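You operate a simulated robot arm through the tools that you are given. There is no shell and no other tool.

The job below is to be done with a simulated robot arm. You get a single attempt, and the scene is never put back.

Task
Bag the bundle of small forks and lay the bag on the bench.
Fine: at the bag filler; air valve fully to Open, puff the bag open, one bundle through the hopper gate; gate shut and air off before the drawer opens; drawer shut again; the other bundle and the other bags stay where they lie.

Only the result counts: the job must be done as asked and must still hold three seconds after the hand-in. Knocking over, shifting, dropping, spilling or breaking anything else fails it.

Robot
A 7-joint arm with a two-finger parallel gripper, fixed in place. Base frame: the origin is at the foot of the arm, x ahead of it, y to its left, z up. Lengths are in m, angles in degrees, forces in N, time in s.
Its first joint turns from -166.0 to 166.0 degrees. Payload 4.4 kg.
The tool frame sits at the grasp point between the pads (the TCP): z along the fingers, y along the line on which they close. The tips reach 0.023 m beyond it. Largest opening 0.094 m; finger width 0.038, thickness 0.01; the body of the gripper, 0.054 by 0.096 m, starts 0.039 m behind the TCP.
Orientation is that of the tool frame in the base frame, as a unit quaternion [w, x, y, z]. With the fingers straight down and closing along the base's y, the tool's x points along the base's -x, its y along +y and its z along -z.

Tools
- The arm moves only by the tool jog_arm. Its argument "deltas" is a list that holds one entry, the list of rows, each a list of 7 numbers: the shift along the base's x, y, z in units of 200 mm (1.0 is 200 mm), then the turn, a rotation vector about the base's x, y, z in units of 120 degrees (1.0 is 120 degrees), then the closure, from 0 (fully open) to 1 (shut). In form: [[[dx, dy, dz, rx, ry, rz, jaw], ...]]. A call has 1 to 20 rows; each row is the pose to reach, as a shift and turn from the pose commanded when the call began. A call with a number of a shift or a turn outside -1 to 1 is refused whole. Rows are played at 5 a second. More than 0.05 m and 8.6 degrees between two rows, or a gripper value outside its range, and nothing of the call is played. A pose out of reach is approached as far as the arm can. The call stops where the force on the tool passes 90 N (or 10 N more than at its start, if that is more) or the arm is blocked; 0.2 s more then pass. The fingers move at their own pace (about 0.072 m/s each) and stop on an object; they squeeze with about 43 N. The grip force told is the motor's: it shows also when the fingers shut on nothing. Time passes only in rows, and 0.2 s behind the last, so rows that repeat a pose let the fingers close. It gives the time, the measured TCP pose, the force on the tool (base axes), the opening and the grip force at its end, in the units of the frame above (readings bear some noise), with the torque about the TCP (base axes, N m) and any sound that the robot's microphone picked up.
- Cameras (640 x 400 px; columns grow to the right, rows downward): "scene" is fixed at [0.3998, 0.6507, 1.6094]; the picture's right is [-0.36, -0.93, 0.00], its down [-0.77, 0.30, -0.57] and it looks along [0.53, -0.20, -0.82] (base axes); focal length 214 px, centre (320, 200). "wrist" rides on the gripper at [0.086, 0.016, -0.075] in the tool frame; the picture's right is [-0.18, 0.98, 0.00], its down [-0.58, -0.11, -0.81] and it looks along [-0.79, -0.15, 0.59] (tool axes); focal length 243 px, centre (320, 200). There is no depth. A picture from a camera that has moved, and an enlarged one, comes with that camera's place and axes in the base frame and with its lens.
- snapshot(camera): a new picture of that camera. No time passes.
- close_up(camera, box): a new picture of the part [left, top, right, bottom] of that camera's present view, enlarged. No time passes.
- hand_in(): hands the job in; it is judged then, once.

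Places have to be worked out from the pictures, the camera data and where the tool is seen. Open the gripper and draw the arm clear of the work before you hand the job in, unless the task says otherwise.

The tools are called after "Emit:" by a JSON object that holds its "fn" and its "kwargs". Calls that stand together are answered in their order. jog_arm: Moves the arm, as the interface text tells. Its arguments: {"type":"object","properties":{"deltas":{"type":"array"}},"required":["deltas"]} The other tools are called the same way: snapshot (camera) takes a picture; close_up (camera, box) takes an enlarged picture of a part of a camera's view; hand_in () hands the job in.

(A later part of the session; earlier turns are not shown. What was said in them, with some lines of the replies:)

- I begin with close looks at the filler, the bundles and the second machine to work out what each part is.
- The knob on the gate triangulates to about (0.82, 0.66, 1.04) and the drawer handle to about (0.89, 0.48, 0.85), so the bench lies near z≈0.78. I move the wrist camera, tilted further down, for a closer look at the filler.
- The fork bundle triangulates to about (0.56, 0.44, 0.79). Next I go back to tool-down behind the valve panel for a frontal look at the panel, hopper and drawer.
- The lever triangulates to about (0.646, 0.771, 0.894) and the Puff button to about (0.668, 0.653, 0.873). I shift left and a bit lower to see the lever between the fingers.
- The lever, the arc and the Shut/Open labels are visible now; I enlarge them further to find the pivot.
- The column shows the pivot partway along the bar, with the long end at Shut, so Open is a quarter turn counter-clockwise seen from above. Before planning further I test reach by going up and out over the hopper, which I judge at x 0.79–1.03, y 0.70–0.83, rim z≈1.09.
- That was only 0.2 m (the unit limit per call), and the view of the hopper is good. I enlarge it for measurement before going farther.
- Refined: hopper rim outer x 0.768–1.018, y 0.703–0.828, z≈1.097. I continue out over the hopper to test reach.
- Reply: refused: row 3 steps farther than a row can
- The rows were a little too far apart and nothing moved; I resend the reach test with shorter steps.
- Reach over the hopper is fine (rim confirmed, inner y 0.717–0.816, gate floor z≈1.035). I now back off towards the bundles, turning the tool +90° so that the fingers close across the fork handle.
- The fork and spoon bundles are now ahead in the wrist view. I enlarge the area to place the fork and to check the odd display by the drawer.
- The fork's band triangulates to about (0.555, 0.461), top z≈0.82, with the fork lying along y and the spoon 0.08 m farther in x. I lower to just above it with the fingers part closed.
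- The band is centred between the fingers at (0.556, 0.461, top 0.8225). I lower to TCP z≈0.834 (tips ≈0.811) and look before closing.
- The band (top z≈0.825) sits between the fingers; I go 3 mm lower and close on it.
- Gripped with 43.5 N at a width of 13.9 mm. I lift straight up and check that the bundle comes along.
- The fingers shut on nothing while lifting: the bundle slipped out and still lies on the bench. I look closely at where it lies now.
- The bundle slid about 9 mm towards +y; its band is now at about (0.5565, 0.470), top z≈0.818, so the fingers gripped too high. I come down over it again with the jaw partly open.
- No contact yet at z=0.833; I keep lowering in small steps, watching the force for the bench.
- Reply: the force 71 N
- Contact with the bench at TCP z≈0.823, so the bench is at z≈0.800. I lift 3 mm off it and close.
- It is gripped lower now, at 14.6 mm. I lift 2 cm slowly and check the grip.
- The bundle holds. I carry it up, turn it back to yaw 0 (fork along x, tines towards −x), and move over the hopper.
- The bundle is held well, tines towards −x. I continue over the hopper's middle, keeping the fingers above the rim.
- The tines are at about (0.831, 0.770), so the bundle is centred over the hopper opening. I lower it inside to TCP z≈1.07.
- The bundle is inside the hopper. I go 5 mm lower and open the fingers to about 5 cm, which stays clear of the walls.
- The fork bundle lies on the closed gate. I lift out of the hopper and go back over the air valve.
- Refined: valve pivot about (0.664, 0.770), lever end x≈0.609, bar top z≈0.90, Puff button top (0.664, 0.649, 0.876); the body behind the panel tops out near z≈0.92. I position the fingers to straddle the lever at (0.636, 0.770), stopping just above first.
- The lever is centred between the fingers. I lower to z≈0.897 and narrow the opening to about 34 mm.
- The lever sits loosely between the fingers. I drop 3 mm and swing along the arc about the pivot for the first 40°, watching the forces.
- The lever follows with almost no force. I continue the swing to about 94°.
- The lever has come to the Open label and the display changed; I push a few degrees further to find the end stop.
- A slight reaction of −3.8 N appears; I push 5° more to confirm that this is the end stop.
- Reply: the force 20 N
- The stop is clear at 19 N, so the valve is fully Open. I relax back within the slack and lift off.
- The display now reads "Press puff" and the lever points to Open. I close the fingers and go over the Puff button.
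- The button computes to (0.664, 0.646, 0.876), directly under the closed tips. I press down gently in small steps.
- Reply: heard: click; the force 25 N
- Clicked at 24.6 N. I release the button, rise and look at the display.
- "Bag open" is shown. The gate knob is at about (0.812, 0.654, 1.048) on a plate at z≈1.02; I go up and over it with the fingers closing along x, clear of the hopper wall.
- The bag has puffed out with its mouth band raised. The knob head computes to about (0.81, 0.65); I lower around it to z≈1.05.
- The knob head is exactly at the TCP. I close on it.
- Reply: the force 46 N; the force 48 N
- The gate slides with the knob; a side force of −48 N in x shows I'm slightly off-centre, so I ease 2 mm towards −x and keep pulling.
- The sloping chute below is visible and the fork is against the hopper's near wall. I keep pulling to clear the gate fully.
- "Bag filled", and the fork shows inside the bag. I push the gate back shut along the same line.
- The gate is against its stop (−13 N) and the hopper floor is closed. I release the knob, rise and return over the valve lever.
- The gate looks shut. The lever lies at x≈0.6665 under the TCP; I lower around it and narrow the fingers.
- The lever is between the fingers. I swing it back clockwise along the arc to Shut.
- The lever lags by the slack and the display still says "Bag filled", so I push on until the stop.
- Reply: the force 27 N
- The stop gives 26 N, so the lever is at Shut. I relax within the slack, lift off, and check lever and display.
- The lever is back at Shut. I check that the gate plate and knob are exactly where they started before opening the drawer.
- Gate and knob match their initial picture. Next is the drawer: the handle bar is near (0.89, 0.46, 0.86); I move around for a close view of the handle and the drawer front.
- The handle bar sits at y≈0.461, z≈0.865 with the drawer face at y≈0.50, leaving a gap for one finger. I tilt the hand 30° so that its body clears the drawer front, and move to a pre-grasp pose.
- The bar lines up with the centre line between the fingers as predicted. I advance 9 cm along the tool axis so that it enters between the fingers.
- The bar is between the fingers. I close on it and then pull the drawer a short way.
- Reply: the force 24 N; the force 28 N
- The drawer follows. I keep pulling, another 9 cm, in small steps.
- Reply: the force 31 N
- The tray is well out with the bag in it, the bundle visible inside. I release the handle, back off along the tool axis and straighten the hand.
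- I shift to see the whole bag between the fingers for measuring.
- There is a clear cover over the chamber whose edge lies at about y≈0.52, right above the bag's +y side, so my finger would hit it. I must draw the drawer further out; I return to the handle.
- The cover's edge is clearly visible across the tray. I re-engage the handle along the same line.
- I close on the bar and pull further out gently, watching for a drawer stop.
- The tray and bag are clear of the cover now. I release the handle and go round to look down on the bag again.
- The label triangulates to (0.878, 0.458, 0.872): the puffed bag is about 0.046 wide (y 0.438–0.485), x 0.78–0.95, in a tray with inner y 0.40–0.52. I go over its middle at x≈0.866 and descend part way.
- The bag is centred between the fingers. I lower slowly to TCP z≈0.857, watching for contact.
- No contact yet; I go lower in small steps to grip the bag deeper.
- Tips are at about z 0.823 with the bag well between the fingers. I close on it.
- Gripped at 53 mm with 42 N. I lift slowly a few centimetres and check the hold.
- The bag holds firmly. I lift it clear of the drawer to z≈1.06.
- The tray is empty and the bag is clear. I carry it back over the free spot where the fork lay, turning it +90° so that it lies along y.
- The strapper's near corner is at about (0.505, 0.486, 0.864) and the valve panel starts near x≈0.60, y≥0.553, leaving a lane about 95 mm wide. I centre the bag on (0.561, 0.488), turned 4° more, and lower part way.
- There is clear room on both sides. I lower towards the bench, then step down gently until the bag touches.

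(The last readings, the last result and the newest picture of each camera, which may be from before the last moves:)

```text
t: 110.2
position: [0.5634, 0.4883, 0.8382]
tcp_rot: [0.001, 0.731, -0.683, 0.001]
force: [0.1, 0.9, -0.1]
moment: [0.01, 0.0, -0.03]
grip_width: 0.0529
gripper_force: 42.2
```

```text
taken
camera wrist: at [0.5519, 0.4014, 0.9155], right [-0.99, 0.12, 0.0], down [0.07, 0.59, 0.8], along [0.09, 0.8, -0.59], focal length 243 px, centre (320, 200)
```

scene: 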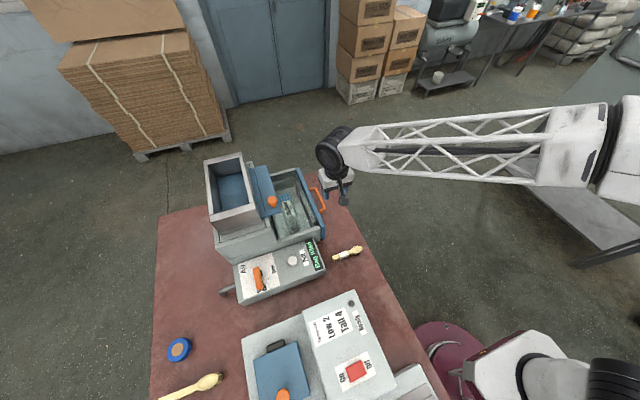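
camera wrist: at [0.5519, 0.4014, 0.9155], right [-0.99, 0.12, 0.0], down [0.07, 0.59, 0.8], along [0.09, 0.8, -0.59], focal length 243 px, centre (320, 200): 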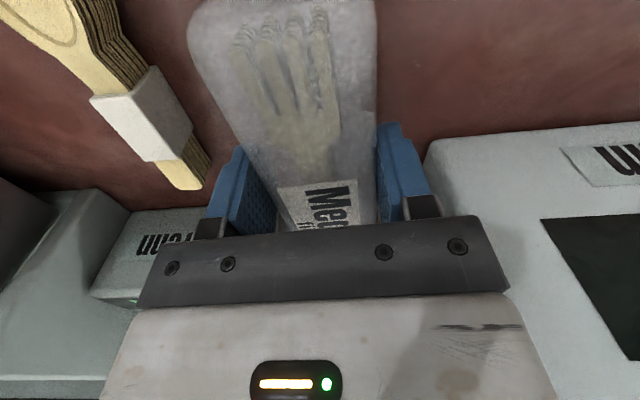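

Clear of the spoon and strapper. I keep stepping down in 2–4 mm increments.

Emit:
{"fn": "jog_arm", "kwargs": {"deltas": [[[0, 0, -0.01, 0, 0, 0, 1], [0, 0, -0.02, 0, 0, 0, 1], [0, 0, -0.02, 0, 0, 0, 1]]]}}

Emit:
{"fn": "jog_arm", "kwargs": {"deltas": [[[0, 0, -0.005, 0, 0, 0, 1], [0, 0, -0.01, 0, 0, 0, 1], [0, 0, -0.01, 0, 0, 0, 1]]]}}

Emit:
{"fn": "jog_arm", "kwargs": {"deltas": [[[0, 0, -0.005, 0, 0, 0, 1], [0, 0, -0.01, 0, 0, 0, 1], [0, 0, -0.01, 0, 0, 0, 1]]]}}

```text
t: 111.0
position: [0.5627, 0.4898, 0.8358]
tcp_rot: [0.0, 0.731, -0.682, 0.001]
force: [-0.2, 0.4, -0.1]
moment: [-0.03, 0.01, 0.02]
grip_width: 0.0529
gripper_force: 42.6
```

```text
t: 111.8
position: [0.5622, 0.4879, 0.8342]
tcp_rot: [0.002, 0.731, -0.683, 0.001]
force: [-1.2, -0.2, -0.2]
moment: [0.03, 0.01, 0.01]
grip_width: 0.0529
gripper_force: 42.8
```

```text
t: 112.6
position: [0.5626, 0.4881, 0.8315]
tcp_rot: [0.0, 0.73, -0.683, 0.002]
force: [0.4, -0.5, -0.7]
moment: [-0.03, 0.02, 0.03]
grip_width: 0.0531
gripper_force: 43.2
```

Still no contact; two more small steps.

Emit:
{"fn": "jog_arm", "kwargs": {"deltas": [[[0, 0, -0.005, 0, 0, 0, 1], [0, 0, -0.01, 0, 0, 0, 1], [0, 0, -0.01, 0, 0, 0, 1]]]}}

Emit:
{"fn": "jog_arm", "kwargs": {"deltas": [[[0, 0, -0.005, 0, 0, 0, 1], [0, 0, -0.01, 0, 0, 0, 1], [0, 0, -0.01, 0, 0, 0, 1]]]}}

Emit:
{"fn": "snapshot", "kwargs": {"camera": "wrist"}}

```text
t: 113.4
position: [0.562, 0.4871, 0.8307]
tcp_rot: [0.001, 0.731, -0.683, 0.002]
force: [-0.3, 0.4, -1.3]
moment: [0.01, -0.01, -0.02]
grip_width: 0.053
gripper_force: 43.1
```

```text
t: 114.2
position: [0.5636, 0.4884, 0.8271]
tcp_rot: [0.001, 0.731, -0.683, 0.001]
force: [-1.0, 0.6, -1.2]
moment: [-0.02, -0.01, 0.0]
grip_width: 0.0527
gripper_force: 43.1
```

```text
taken
camera wrist: at [0.5522, 0.4009, 0.9031], right [-0.99, 0.12, 0.0], down [0.07, 0.59, 0.8], along [0.09, 0.8, -0.59], focal length 243 px, centre (320, 200)
```

wrist: 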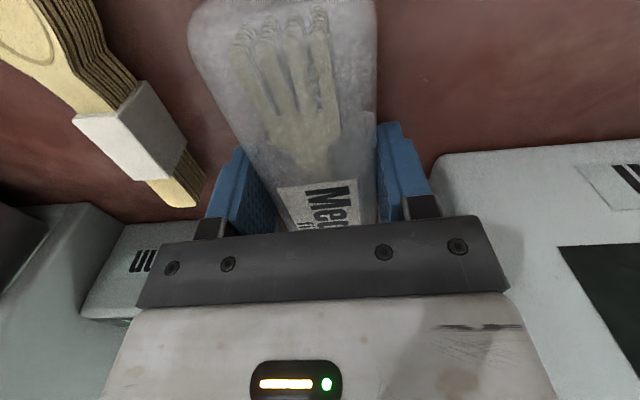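

Tips are about 4 mm above the bench. I go 1–2 mm lower and open the fingers slightly to release the bag.

Emit:
{"fn": "jog_arm", "kwargs": {"deltas": [[[0, 0, -0.008, 0, 0, 0, 1], [0, 0, -0.008, 0, 0, 0, 0.8], [0, 0, -0.008, 0, 0, 0, 0.42], [0, 0, -0.008, 0, 0, 0, 0.3], [0, 0, -0.008, 0, 0, 0, 0.3], [0, 0, -0.008, 0, 0, 0, 0.3]]]}}

Emit:
{"fn": "snapshot", "kwargs": {"camera": "wrist"}}

```text
t: 115.6
position: [0.5637, 0.4889, 0.8264]
tcp_rot: [0.001, 0.731, -0.682, 0.001]
force: [0.2, -0.1, -0.2]
moment: [0.03, 0.0, 0.02]
grip_width: 0.0657
gripper_force: 0.0
```

```text
taken
camera wrist: at [0.552, 0.401, 0.9023], right [-0.99, 0.12, 0.0], down [0.07, 0.59, 0.8], along [0.09, 0.8, -0.59], focal length 243 px, centre (320, 200)
```

wrist: 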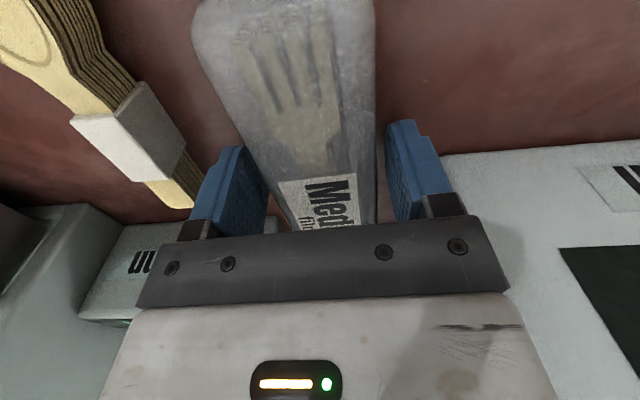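

The bag is released on the bench. I raise straight up slowly and check the result.

Emit:
{"fn": "jog_arm", "kwargs": {"deltas": [[[0, 0, 0.05, 0, 0, 0, 0.3], [0, 0, 0.12, 0, 0, 0, 0.3], [0, 0, 0.25, 0, 0, 0, 0.3], [0, 0, 0.45, 0, 0, 0, 0.3], [0, 0, 0.65, 0, 0, 0, 0.3], [0, 0, 0.85, 0, 0, 0, 0.3], [0, 0, 1.0, 0, 0, 0, 0.3], [0, 0, 1.0, 0, 0, 0, 0.3]]]}}

Emit:
{"fn": "snapshot", "kwargs": {"camera": "wrist"}}

Emit:
{"fn": "snapshot", "kwargs": {"camera": "scene"}}

```text
t: 117.4
position: [0.5626, 0.4895, 1.0248]
tcp_rot: [0.002, 0.731, -0.682, 0.001]
force: [-0.3, 0.3, -0.6]
moment: [-0.02, -0.04, -0.02]
grip_width: 0.066
gripper_force: 0.1
```

```text
taken
camera wrist: at [0.5529, 0.4011, 1.1003], right [-0.99, 0.12, 0.0], down [0.07, 0.59, 0.8], along [0.09, 0.8, -0.59], focal length 243 px, centre (320, 200)
```

wrist: 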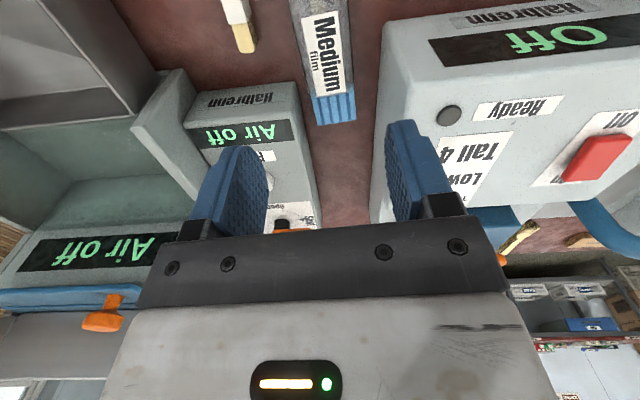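

```text
taken
```

scene: 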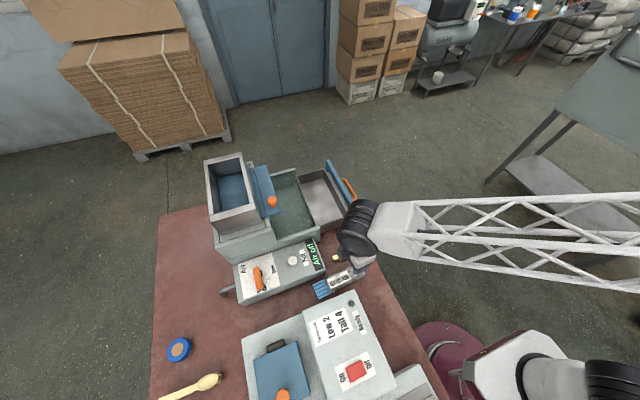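

The bag lies on the bench in the clear. Now I go back to the handle to shut the drawer, first turning the tool back to yaw 0.

Emit:
{"fn": "jog_arm", "kwargs": {"deltas": [[[0.06, -0.06, 0.05, 0, 0, -0.065, 0.4], [0.12, -0.13, 0.1, 0, 0, -0.1305, 0.5], [0.19, -0.2, 0.15, 0, 0, -0.196, 0.6], [0.25, -0.27, 0.2, 0, 0, -0.261, 0.68], [0.31, -0.33, 0.2, 0, 0, -0.326, 0.68], [0.37, -0.4, 0.2, 0, 0, -0.3915, 0.68], [0.44, -0.47, 0.2, 0, 0, -0.457, 0.68], [0.5, -0.53, 0.2, 0, 0, -0.522, 0.68], [0.56, -0.6, 0.2, 0, 0, -0.587, 0.68], [0.62, -0.67, 0.2, 0, 0, -0.6525, 0.68], [0.69, -0.73, 0.2, 0, 0, -0.718, 0.68], [0.75, -0.8, 0.2, 0, 0, -0.783, 0.68], [0.75, -0.8, 0.2, 0, 0, -0.783, 0.68]]]}}

Emit:
{"fn": "snapshot", "kwargs": {"camera": "scene"}}

Emit:
{"fn": "close_up", "kwargs": {"camera": "scene", "box": [290, 230, 400, 310]}}

```text
t: 120.2
position: [0.7119, 0.3288, 1.066]
tcp_rot: [-0.002, 0.001, 1.0, 0.0]
force: [0.2, -0.1, 0.3]
moment: [-0.01, 0.0, -0.02]
grip_width: 0.0301
gripper_force: 0.1
```

```text
taken
```

scene: 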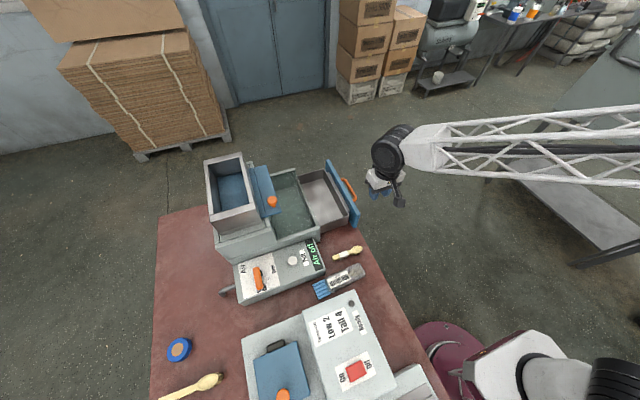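

```text
5.00 times, centred on (345, 270) of scene
camera zoom: at [0.3998, 0.6507, 1.6094], right [-0.36, -0.93, 0.0], down [-0.77, 0.3, -0.57], along [0.53, -0.2, -0.82], focal length 1072 px, centre (195, -150)
```

zoom: 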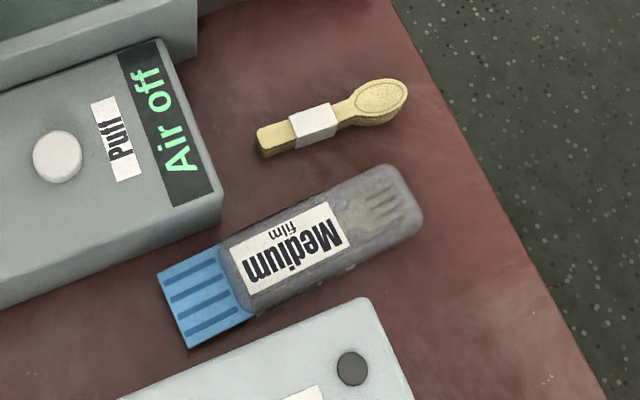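

The bag lies flat on the bench between spoon and strapper. I move to the pre-grasp pose at the handle with the 30° tilt.

Emit:
{"fn": "jog_arm", "kwargs": {"deltas": [[[0.2, -0.1, 0, 0, 0, 0, 0.68], [0.4, -0.2, 0, 0.0625, 0, 0, 0.68], [0.6, -0.28, 0, 0.125, 0, 0, 0.68], [0.78, -0.336, -0.1, 0.19, 0, 0, 0.68], [0.878, -0.336, -0.3, 0.25, 0, 0, 0.68], [0.878, -0.336, -0.45, 0.25, 0, 0, 0.68], [0.878, -0.336, -0.5325, 0.25, 0, 0, 0.68], [0.878, -0.336, -0.5325, 0.25, 0, 0, 0.68]]]}}

Emit:
{"fn": "snapshot", "kwargs": {"camera": "wrist"}}

```text
t: 122.0
position: [0.8888, 0.2611, 0.9598]
tcp_rot: [-0.002, 0.0, 0.966, 0.259]
force: [0.3, -0.2, 0.4]
moment: [0.0, 0.04, 0.02]
grip_width: 0.0301
gripper_force: 0.0
```

```text
taken
camera wrist: at [0.8019, 0.2371, 1.034], right [0.18, 0.85, 0.49], down [0.58, -0.5, 0.64], along [0.79, 0.17, -0.59], focal length 243 px, centre (320, 200)
```

wrist: 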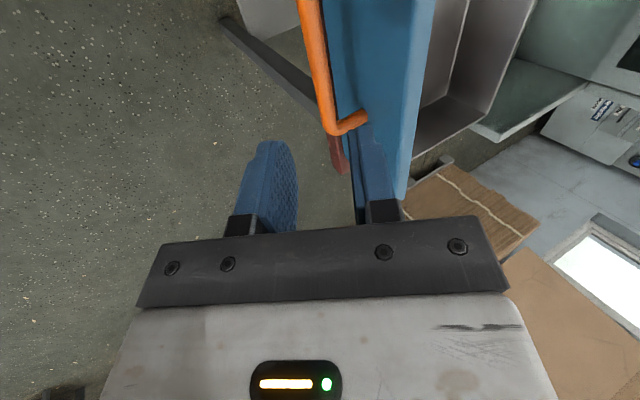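

The view matches the earlier pre-grasp. I advance along the tool axis onto the bar and close.

Emit:
{"fn": "jog_arm", "kwargs": {"deltas": [[[0, 0.06, -0.104, 0, 0, 0, 0.68], [0, 0.12, -0.208, 0, 0, 0, 0.68], [0, 0.17, -0.294, 0, 0, 0, 0.68], [0, 0.21, -0.364, 0, 0, 0, 0.68], [0, 0.25, -0.436, 0, 0, 0, 0.68], [0, 0.25, -0.436, 0, 0, 0, 0.68], [0, 0.25, -0.436, 0, 0, 0, 0.85], [0, 0.25, -0.436, 0, 0, 0, 1], [0, 0.25, -0.436, 0, 0, 0, 1]]]}}

Emit:
{"fn": "snapshot", "kwargs": {"camera": "wrist"}}

```text
t: 124.0
position: [0.8898, 0.312, 0.8726]
tcp_rot: [-0.002, 0.0, 0.966, 0.258]
force: [-0.8, 0.3, -1.3]
moment: [-0.01, 0.89, -1.49]
grip_width: 0.0138
gripper_force: 44.8
```

```text
taken
camera wrist: at [0.8028, 0.2883, 0.9468], right [0.19, 0.85, 0.49], down [0.58, -0.5, 0.64], along [0.79, 0.17, -0.59], focal length 243 px, centre (320, 200)
```

wrist: 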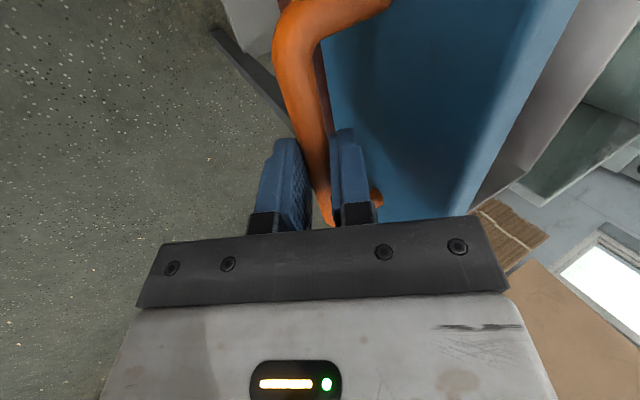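

Gripped. I push the drawer back in, with shorter steps near the end.

Emit:
{"fn": "jog_arm", "kwargs": {"deltas": [[[0, 0.05, 0, 0, 0, 0, 1], [0, 0.13, 0, 0, 0, 0, 1], [0, 0.22, 0, 0, 0, 0, 1], [0, 0.31, 0, 0, 0, 0, 1], [0, 0.4, 0, 0, 0, 0, 1], [0, 0.49, 0, 0, 0, 0, 1], [0, 0.57, 0, 0, 0, 0, 1], [0, 0.64, 0, 0, 0, 0, 1], [0, 0.69, 0, 0, 0, 0, 1], [0, 0.715, 0, 0, 0, 0, 1], [0, 0.715, 0, 0, 0, 0, 1]]]}}

Emit:
{"fn": "close_up", "kwargs": {"camera": "scene", "box": [240, 150, 384, 240]}}

```text
t: 126.4
position: [0.8896, 0.4543, 0.8725]
tcp_rot: [-0.002, 0.0, 0.966, 0.259]
force: [-2.3, 0.6, 18.4]
moment: [0.16, 1.17, -1.32]
grip_width: 0.0136
gripper_force: 44.4
```

```text
4.44 times, centred on (312, 195) of scene
camera zoom: at [0.3998, 0.6507, 1.6094], right [-0.36, -0.93, 0.0], down [-0.77, 0.3, -0.57], along [0.53, -0.2, -0.82], focal length 953 px, centre (356, 222)
```

zoom: 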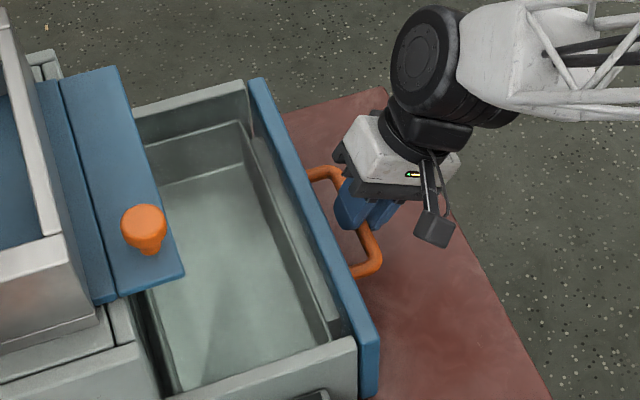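

Nearly shut; I push the last few millimetres until the stop is felt.

Emit:
{"fn": "jog_arm", "kwargs": {"deltas": [[[0, 0.01, 0, 0, 0, 0, 1], [0, 0.02, 0, 0, 0, 0, 1], [0, 0.02, 0, 0, 0, 0, 1]]]}}

Emit:
{"fn": "jog_arm", "kwargs": {"deltas": [[[0, 0.006, 0, 0, 0, 0, 1], [0, 0.012, 0, 0, 0, 0, 1], [0, 0.012, 0, 0, 0, 0, 1]]]}}

Emit:
{"fn": "close_up", "kwargs": {"camera": "scene", "box": [196, 150, 340, 240]}}

```text
t: 127.2
position: [0.8887, 0.4565, 0.871]
tcp_rot: [-0.002, 0.001, 0.966, 0.259]
force: [-2.6, -33.4, 14.7]
moment: [-0.31, 0.76, -1.59]
grip_width: 0.0141
gripper_force: 44.6
```

```text
t: 128.0
position: [0.8876, 0.4574, 0.8683]
tcp_rot: [-0.003, 0.002, 0.966, 0.259]
force: [10.0, -81.2, -16.0]
moment: [-0.95, -0.07, -1.15]
grip_width: 0.0135
gripper_force: 44.6
```

```text
4.44 times, centred on (268, 195) of scene
camera zoom: at [0.3998, 0.6507, 1.6094], right [-0.36, -0.93, 0.0], down [-0.77, 0.3, -0.57], along [0.53, -0.2, -0.82], focal length 953 px, centre (551, 222)
```

zoom: 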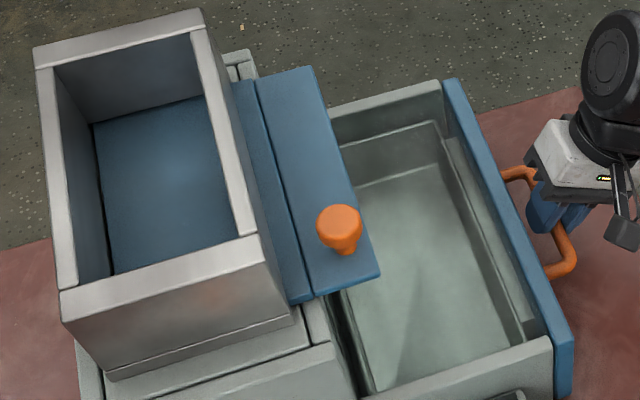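

The drawer is hard against its stop and matches the initial picture. I ease off the push, release the bar and back away along the tool axis.

Emit:
{"fn": "jog_arm", "kwargs": {"deltas": [[[0, -0.008, 0, 0, 0, 0, 1], [0, -0.016, 0, 0, 0, 0, 1], [0, -0.016, 0, 0, 0, 0, 0.85], [0, -0.016, 0, 0, 0, 0, 0.68], [0, -0.016, 0, 0, 0, 0, 0.68], [0, -0.076, 0.104, 0, 0, 0, 0.68], [0, -0.166, 0.26, 0, 0, 0, 0.68], [0, -0.266, 0.433, 0, 0, 0, 0.68], [0, -0.3, 0.6, -0.06, 0, 0, 0.5], [-0.05, -0.3, 0.75, -0.125, 0, 0, 0.3], [-0.1, -0.3, 0.85, -0.19, 0, 0, 0.2], [-0.15, -0.3, 0.95, -0.25, 0, 0, 0.2], [-0.15, -0.3, 0.95, -0.25, 0, 0, 0.2]]]}}

Emit:
{"fn": "snapshot", "kwargs": {"camera": "scene"}}

Emit:
{"fn": "close_up", "kwargs": {"camera": "scene", "box": [196, 150, 340, 240]}}

Emit:
{"fn": "snapshot", "kwargs": {"camera": "wrist"}}

```text
t: 130.8
position: [0.8591, 0.4009, 1.0628]
tcp_rot: [-0.002, 0.0, 1.0, -0.001]
force: [-0.5, -0.3, 0.9]
moment: [-0.02, 0.01, -0.02]
grip_width: 0.0753
gripper_force: 0.1
```

```text
taken
```

scene: 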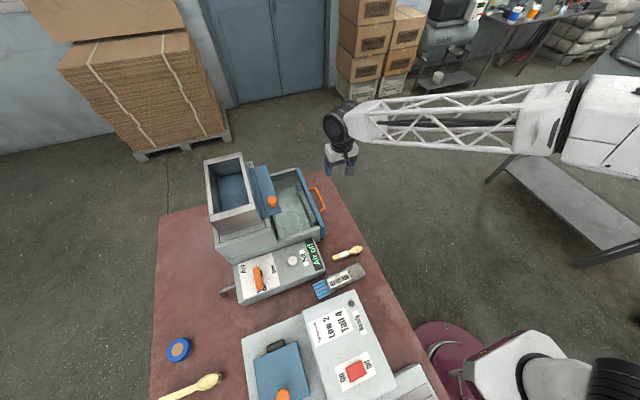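

```text
4.44 times, centred on (268, 195) of scene
camera zoom: at [0.3998, 0.6507, 1.6094], right [-0.36, -0.93, 0.0], down [-0.77, 0.3, -0.57], along [0.53, -0.2, -0.82], focal length 953 px, centre (551, 222)
```

zoom: 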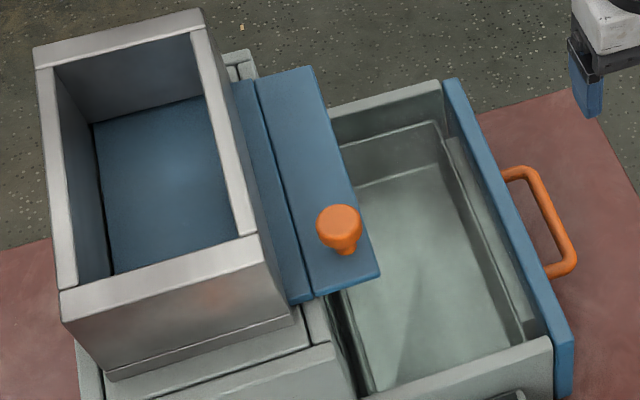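

```text
taken
camera wrist: at [0.772, 0.4161, 1.1391], right [0.18, 0.98, 0.0], down [0.58, -0.11, 0.8], along [0.79, -0.15, -0.59], focal length 243 px, centre (320, 200)
```

wrist: 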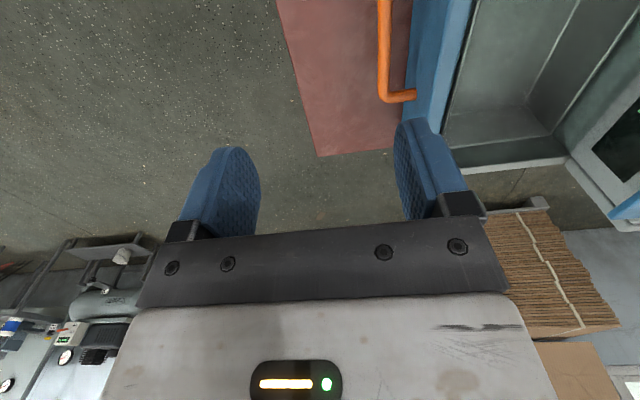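

The drawer, gate and hopper match the start. I compare the panel and spoon with the first close-up and then draw the arm well clear with the gripper open.

Emit:
{"fn": "jog_arm", "kwargs": {"deltas": [[[0, -0.15, 0.1, 0, 0, 0, 0], [-0.05, -0.3, 0.3, 0, 0, 0, 0], [-0.1, -0.45, 0.5, 0, 0, 0, 0], [-0.15, -0.6, 0.65, 0, 0, 0, 0], [-0.2, -0.75, 0.75, 0, 0, 0, 0], [-0.2, -0.75, 0.75, 0, 0, 0, 0]]]}}

Emit:
{"fn": "close_up", "kwargs": {"camera": "scene", "box": [220, 220, 380, 320]}}

Emit:
{"fn": "close_up", "kwargs": {"camera": "scene", "box": [150, 300, 310, 400]}}

Emit:
{"fn": "snapshot", "kwargs": {"camera": "scene"}}

```text
refused: row 2 steps farther than a row can; nothing moved
```

```text
4.00 times, centred on (300, 270) of scene
camera zoom: at [0.3998, 0.6507, 1.6094], right [-0.36, -0.93, 0.0], down [-0.77, 0.3, -0.57], along [0.53, -0.2, -0.82], focal length 858 px, centre (400, -80)
```

zoom: 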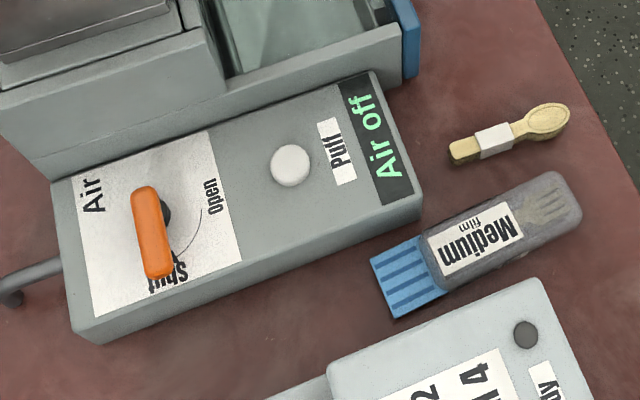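

```text
4.00 times, centred on (230, 350) of scene
camera zoom: at [0.3998, 0.6507, 1.6094], right [-0.36, -0.93, 0.0], down [-0.77, 0.3, -0.57], along [0.53, -0.2, -0.82], focal length 858 px, centre (680, -400)
```

zoom: 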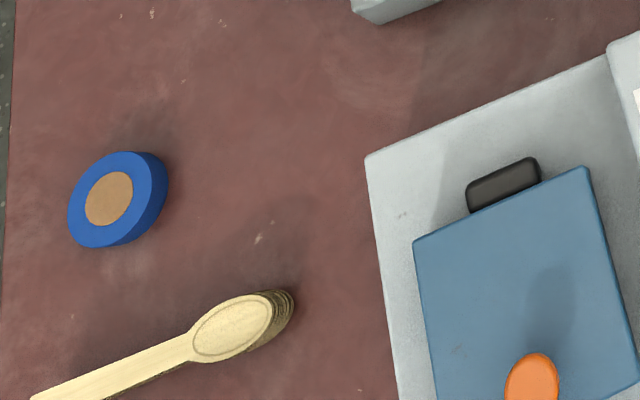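

```text
taken
```

scene: 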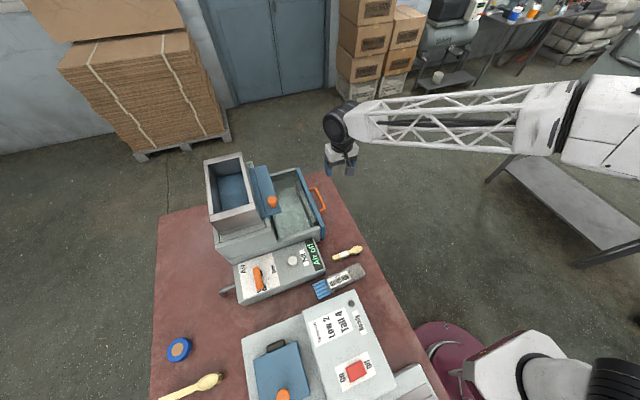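

The valve is at Shut ("Air off"), the spoon bundle and everything else are unchanged, and the bag lies on the bench. The last move was refused for step length, so I resend the retreat with shorter steps.

Emit:
{"fn": "jog_arm", "kwargs": {"deltas": [[[0, -0.12, 0.1, 0, 0, 0, 0], [-0.04, -0.24, 0.22, 0, 0, 0, 0], [-0.08, -0.36, 0.34, 0, 0, 0, 0], [-0.12, -0.48, 0.46, 0, 0, 0, 0], [-0.16, -0.6, 0.58, 0, 0, 0, 0], [-0.2, -0.72, 0.7, 0, 0, 0, 0], [-0.2, -0.72, 0.7, 0, 0, 0, 0], [-0.2, -0.72, 0.7, 0, 0, 0, 0]]]}}

Emit:
{"fn": "snapshot", "kwargs": {"camera": "scene"}}

```text
t: 132.6
position: [0.8191, 0.2562, 1.2033]
tcp_rot: [-0.002, 0.0, 1.0, 0.0]
force: [-0.1, 0.1, -0.7]
moment: [0.02, -0.01, 0.0]
grip_width: 0.0942
gripper_force: 0.1
```

```text
taken
```

scene: 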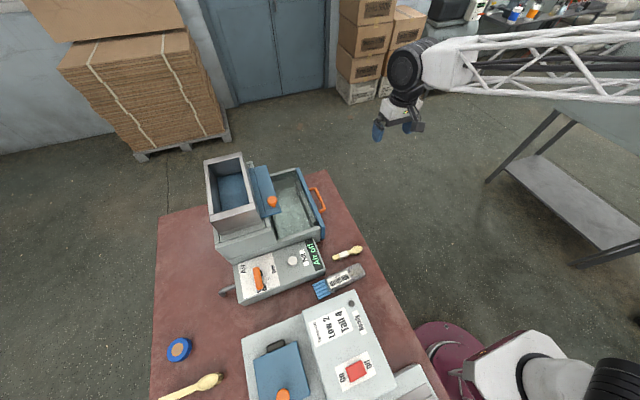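

The arm is clear with the gripper open, the bag with the forks lies on the bench, the drawer and gate are shut and the air is off. I hand the job in.

Emit:
{"fn": "hand_in", "kwargs": {}}

```text
The job is handed in.
```

The small forks are bagged and the bag is lying on the bench, in the spot where the fork bundle was. The job is handed in; no result came back.

- **Filling:** I turned the air valve to its Open stop and pressed Puff. The display read "Bag open". I then let the one fork bundle through the hopper gate, and the display read "Bag filled".
- **Order:** The gate was back against its stop and the valve at its Shut stop before the drawer opened. The display has read "Air off" since then.
- **Drawer:** It is shut again, hard against its stop. In the last pictures the drawer, gate and hopper match the start.
- **Other items:** The spoon bundle, the tape roll, the large spoons and the second machine look unmoved in the final pictures. I saw no other bags near the work.

- **First grip slipped:** My first grip on the fork bundle was too high. It slid about 9 mm along the bench before I picked it up properly.
- **Two-stage drawer pull:** I pulled the drawer out twice, because a clear cover still overhung the bag after the first pull.
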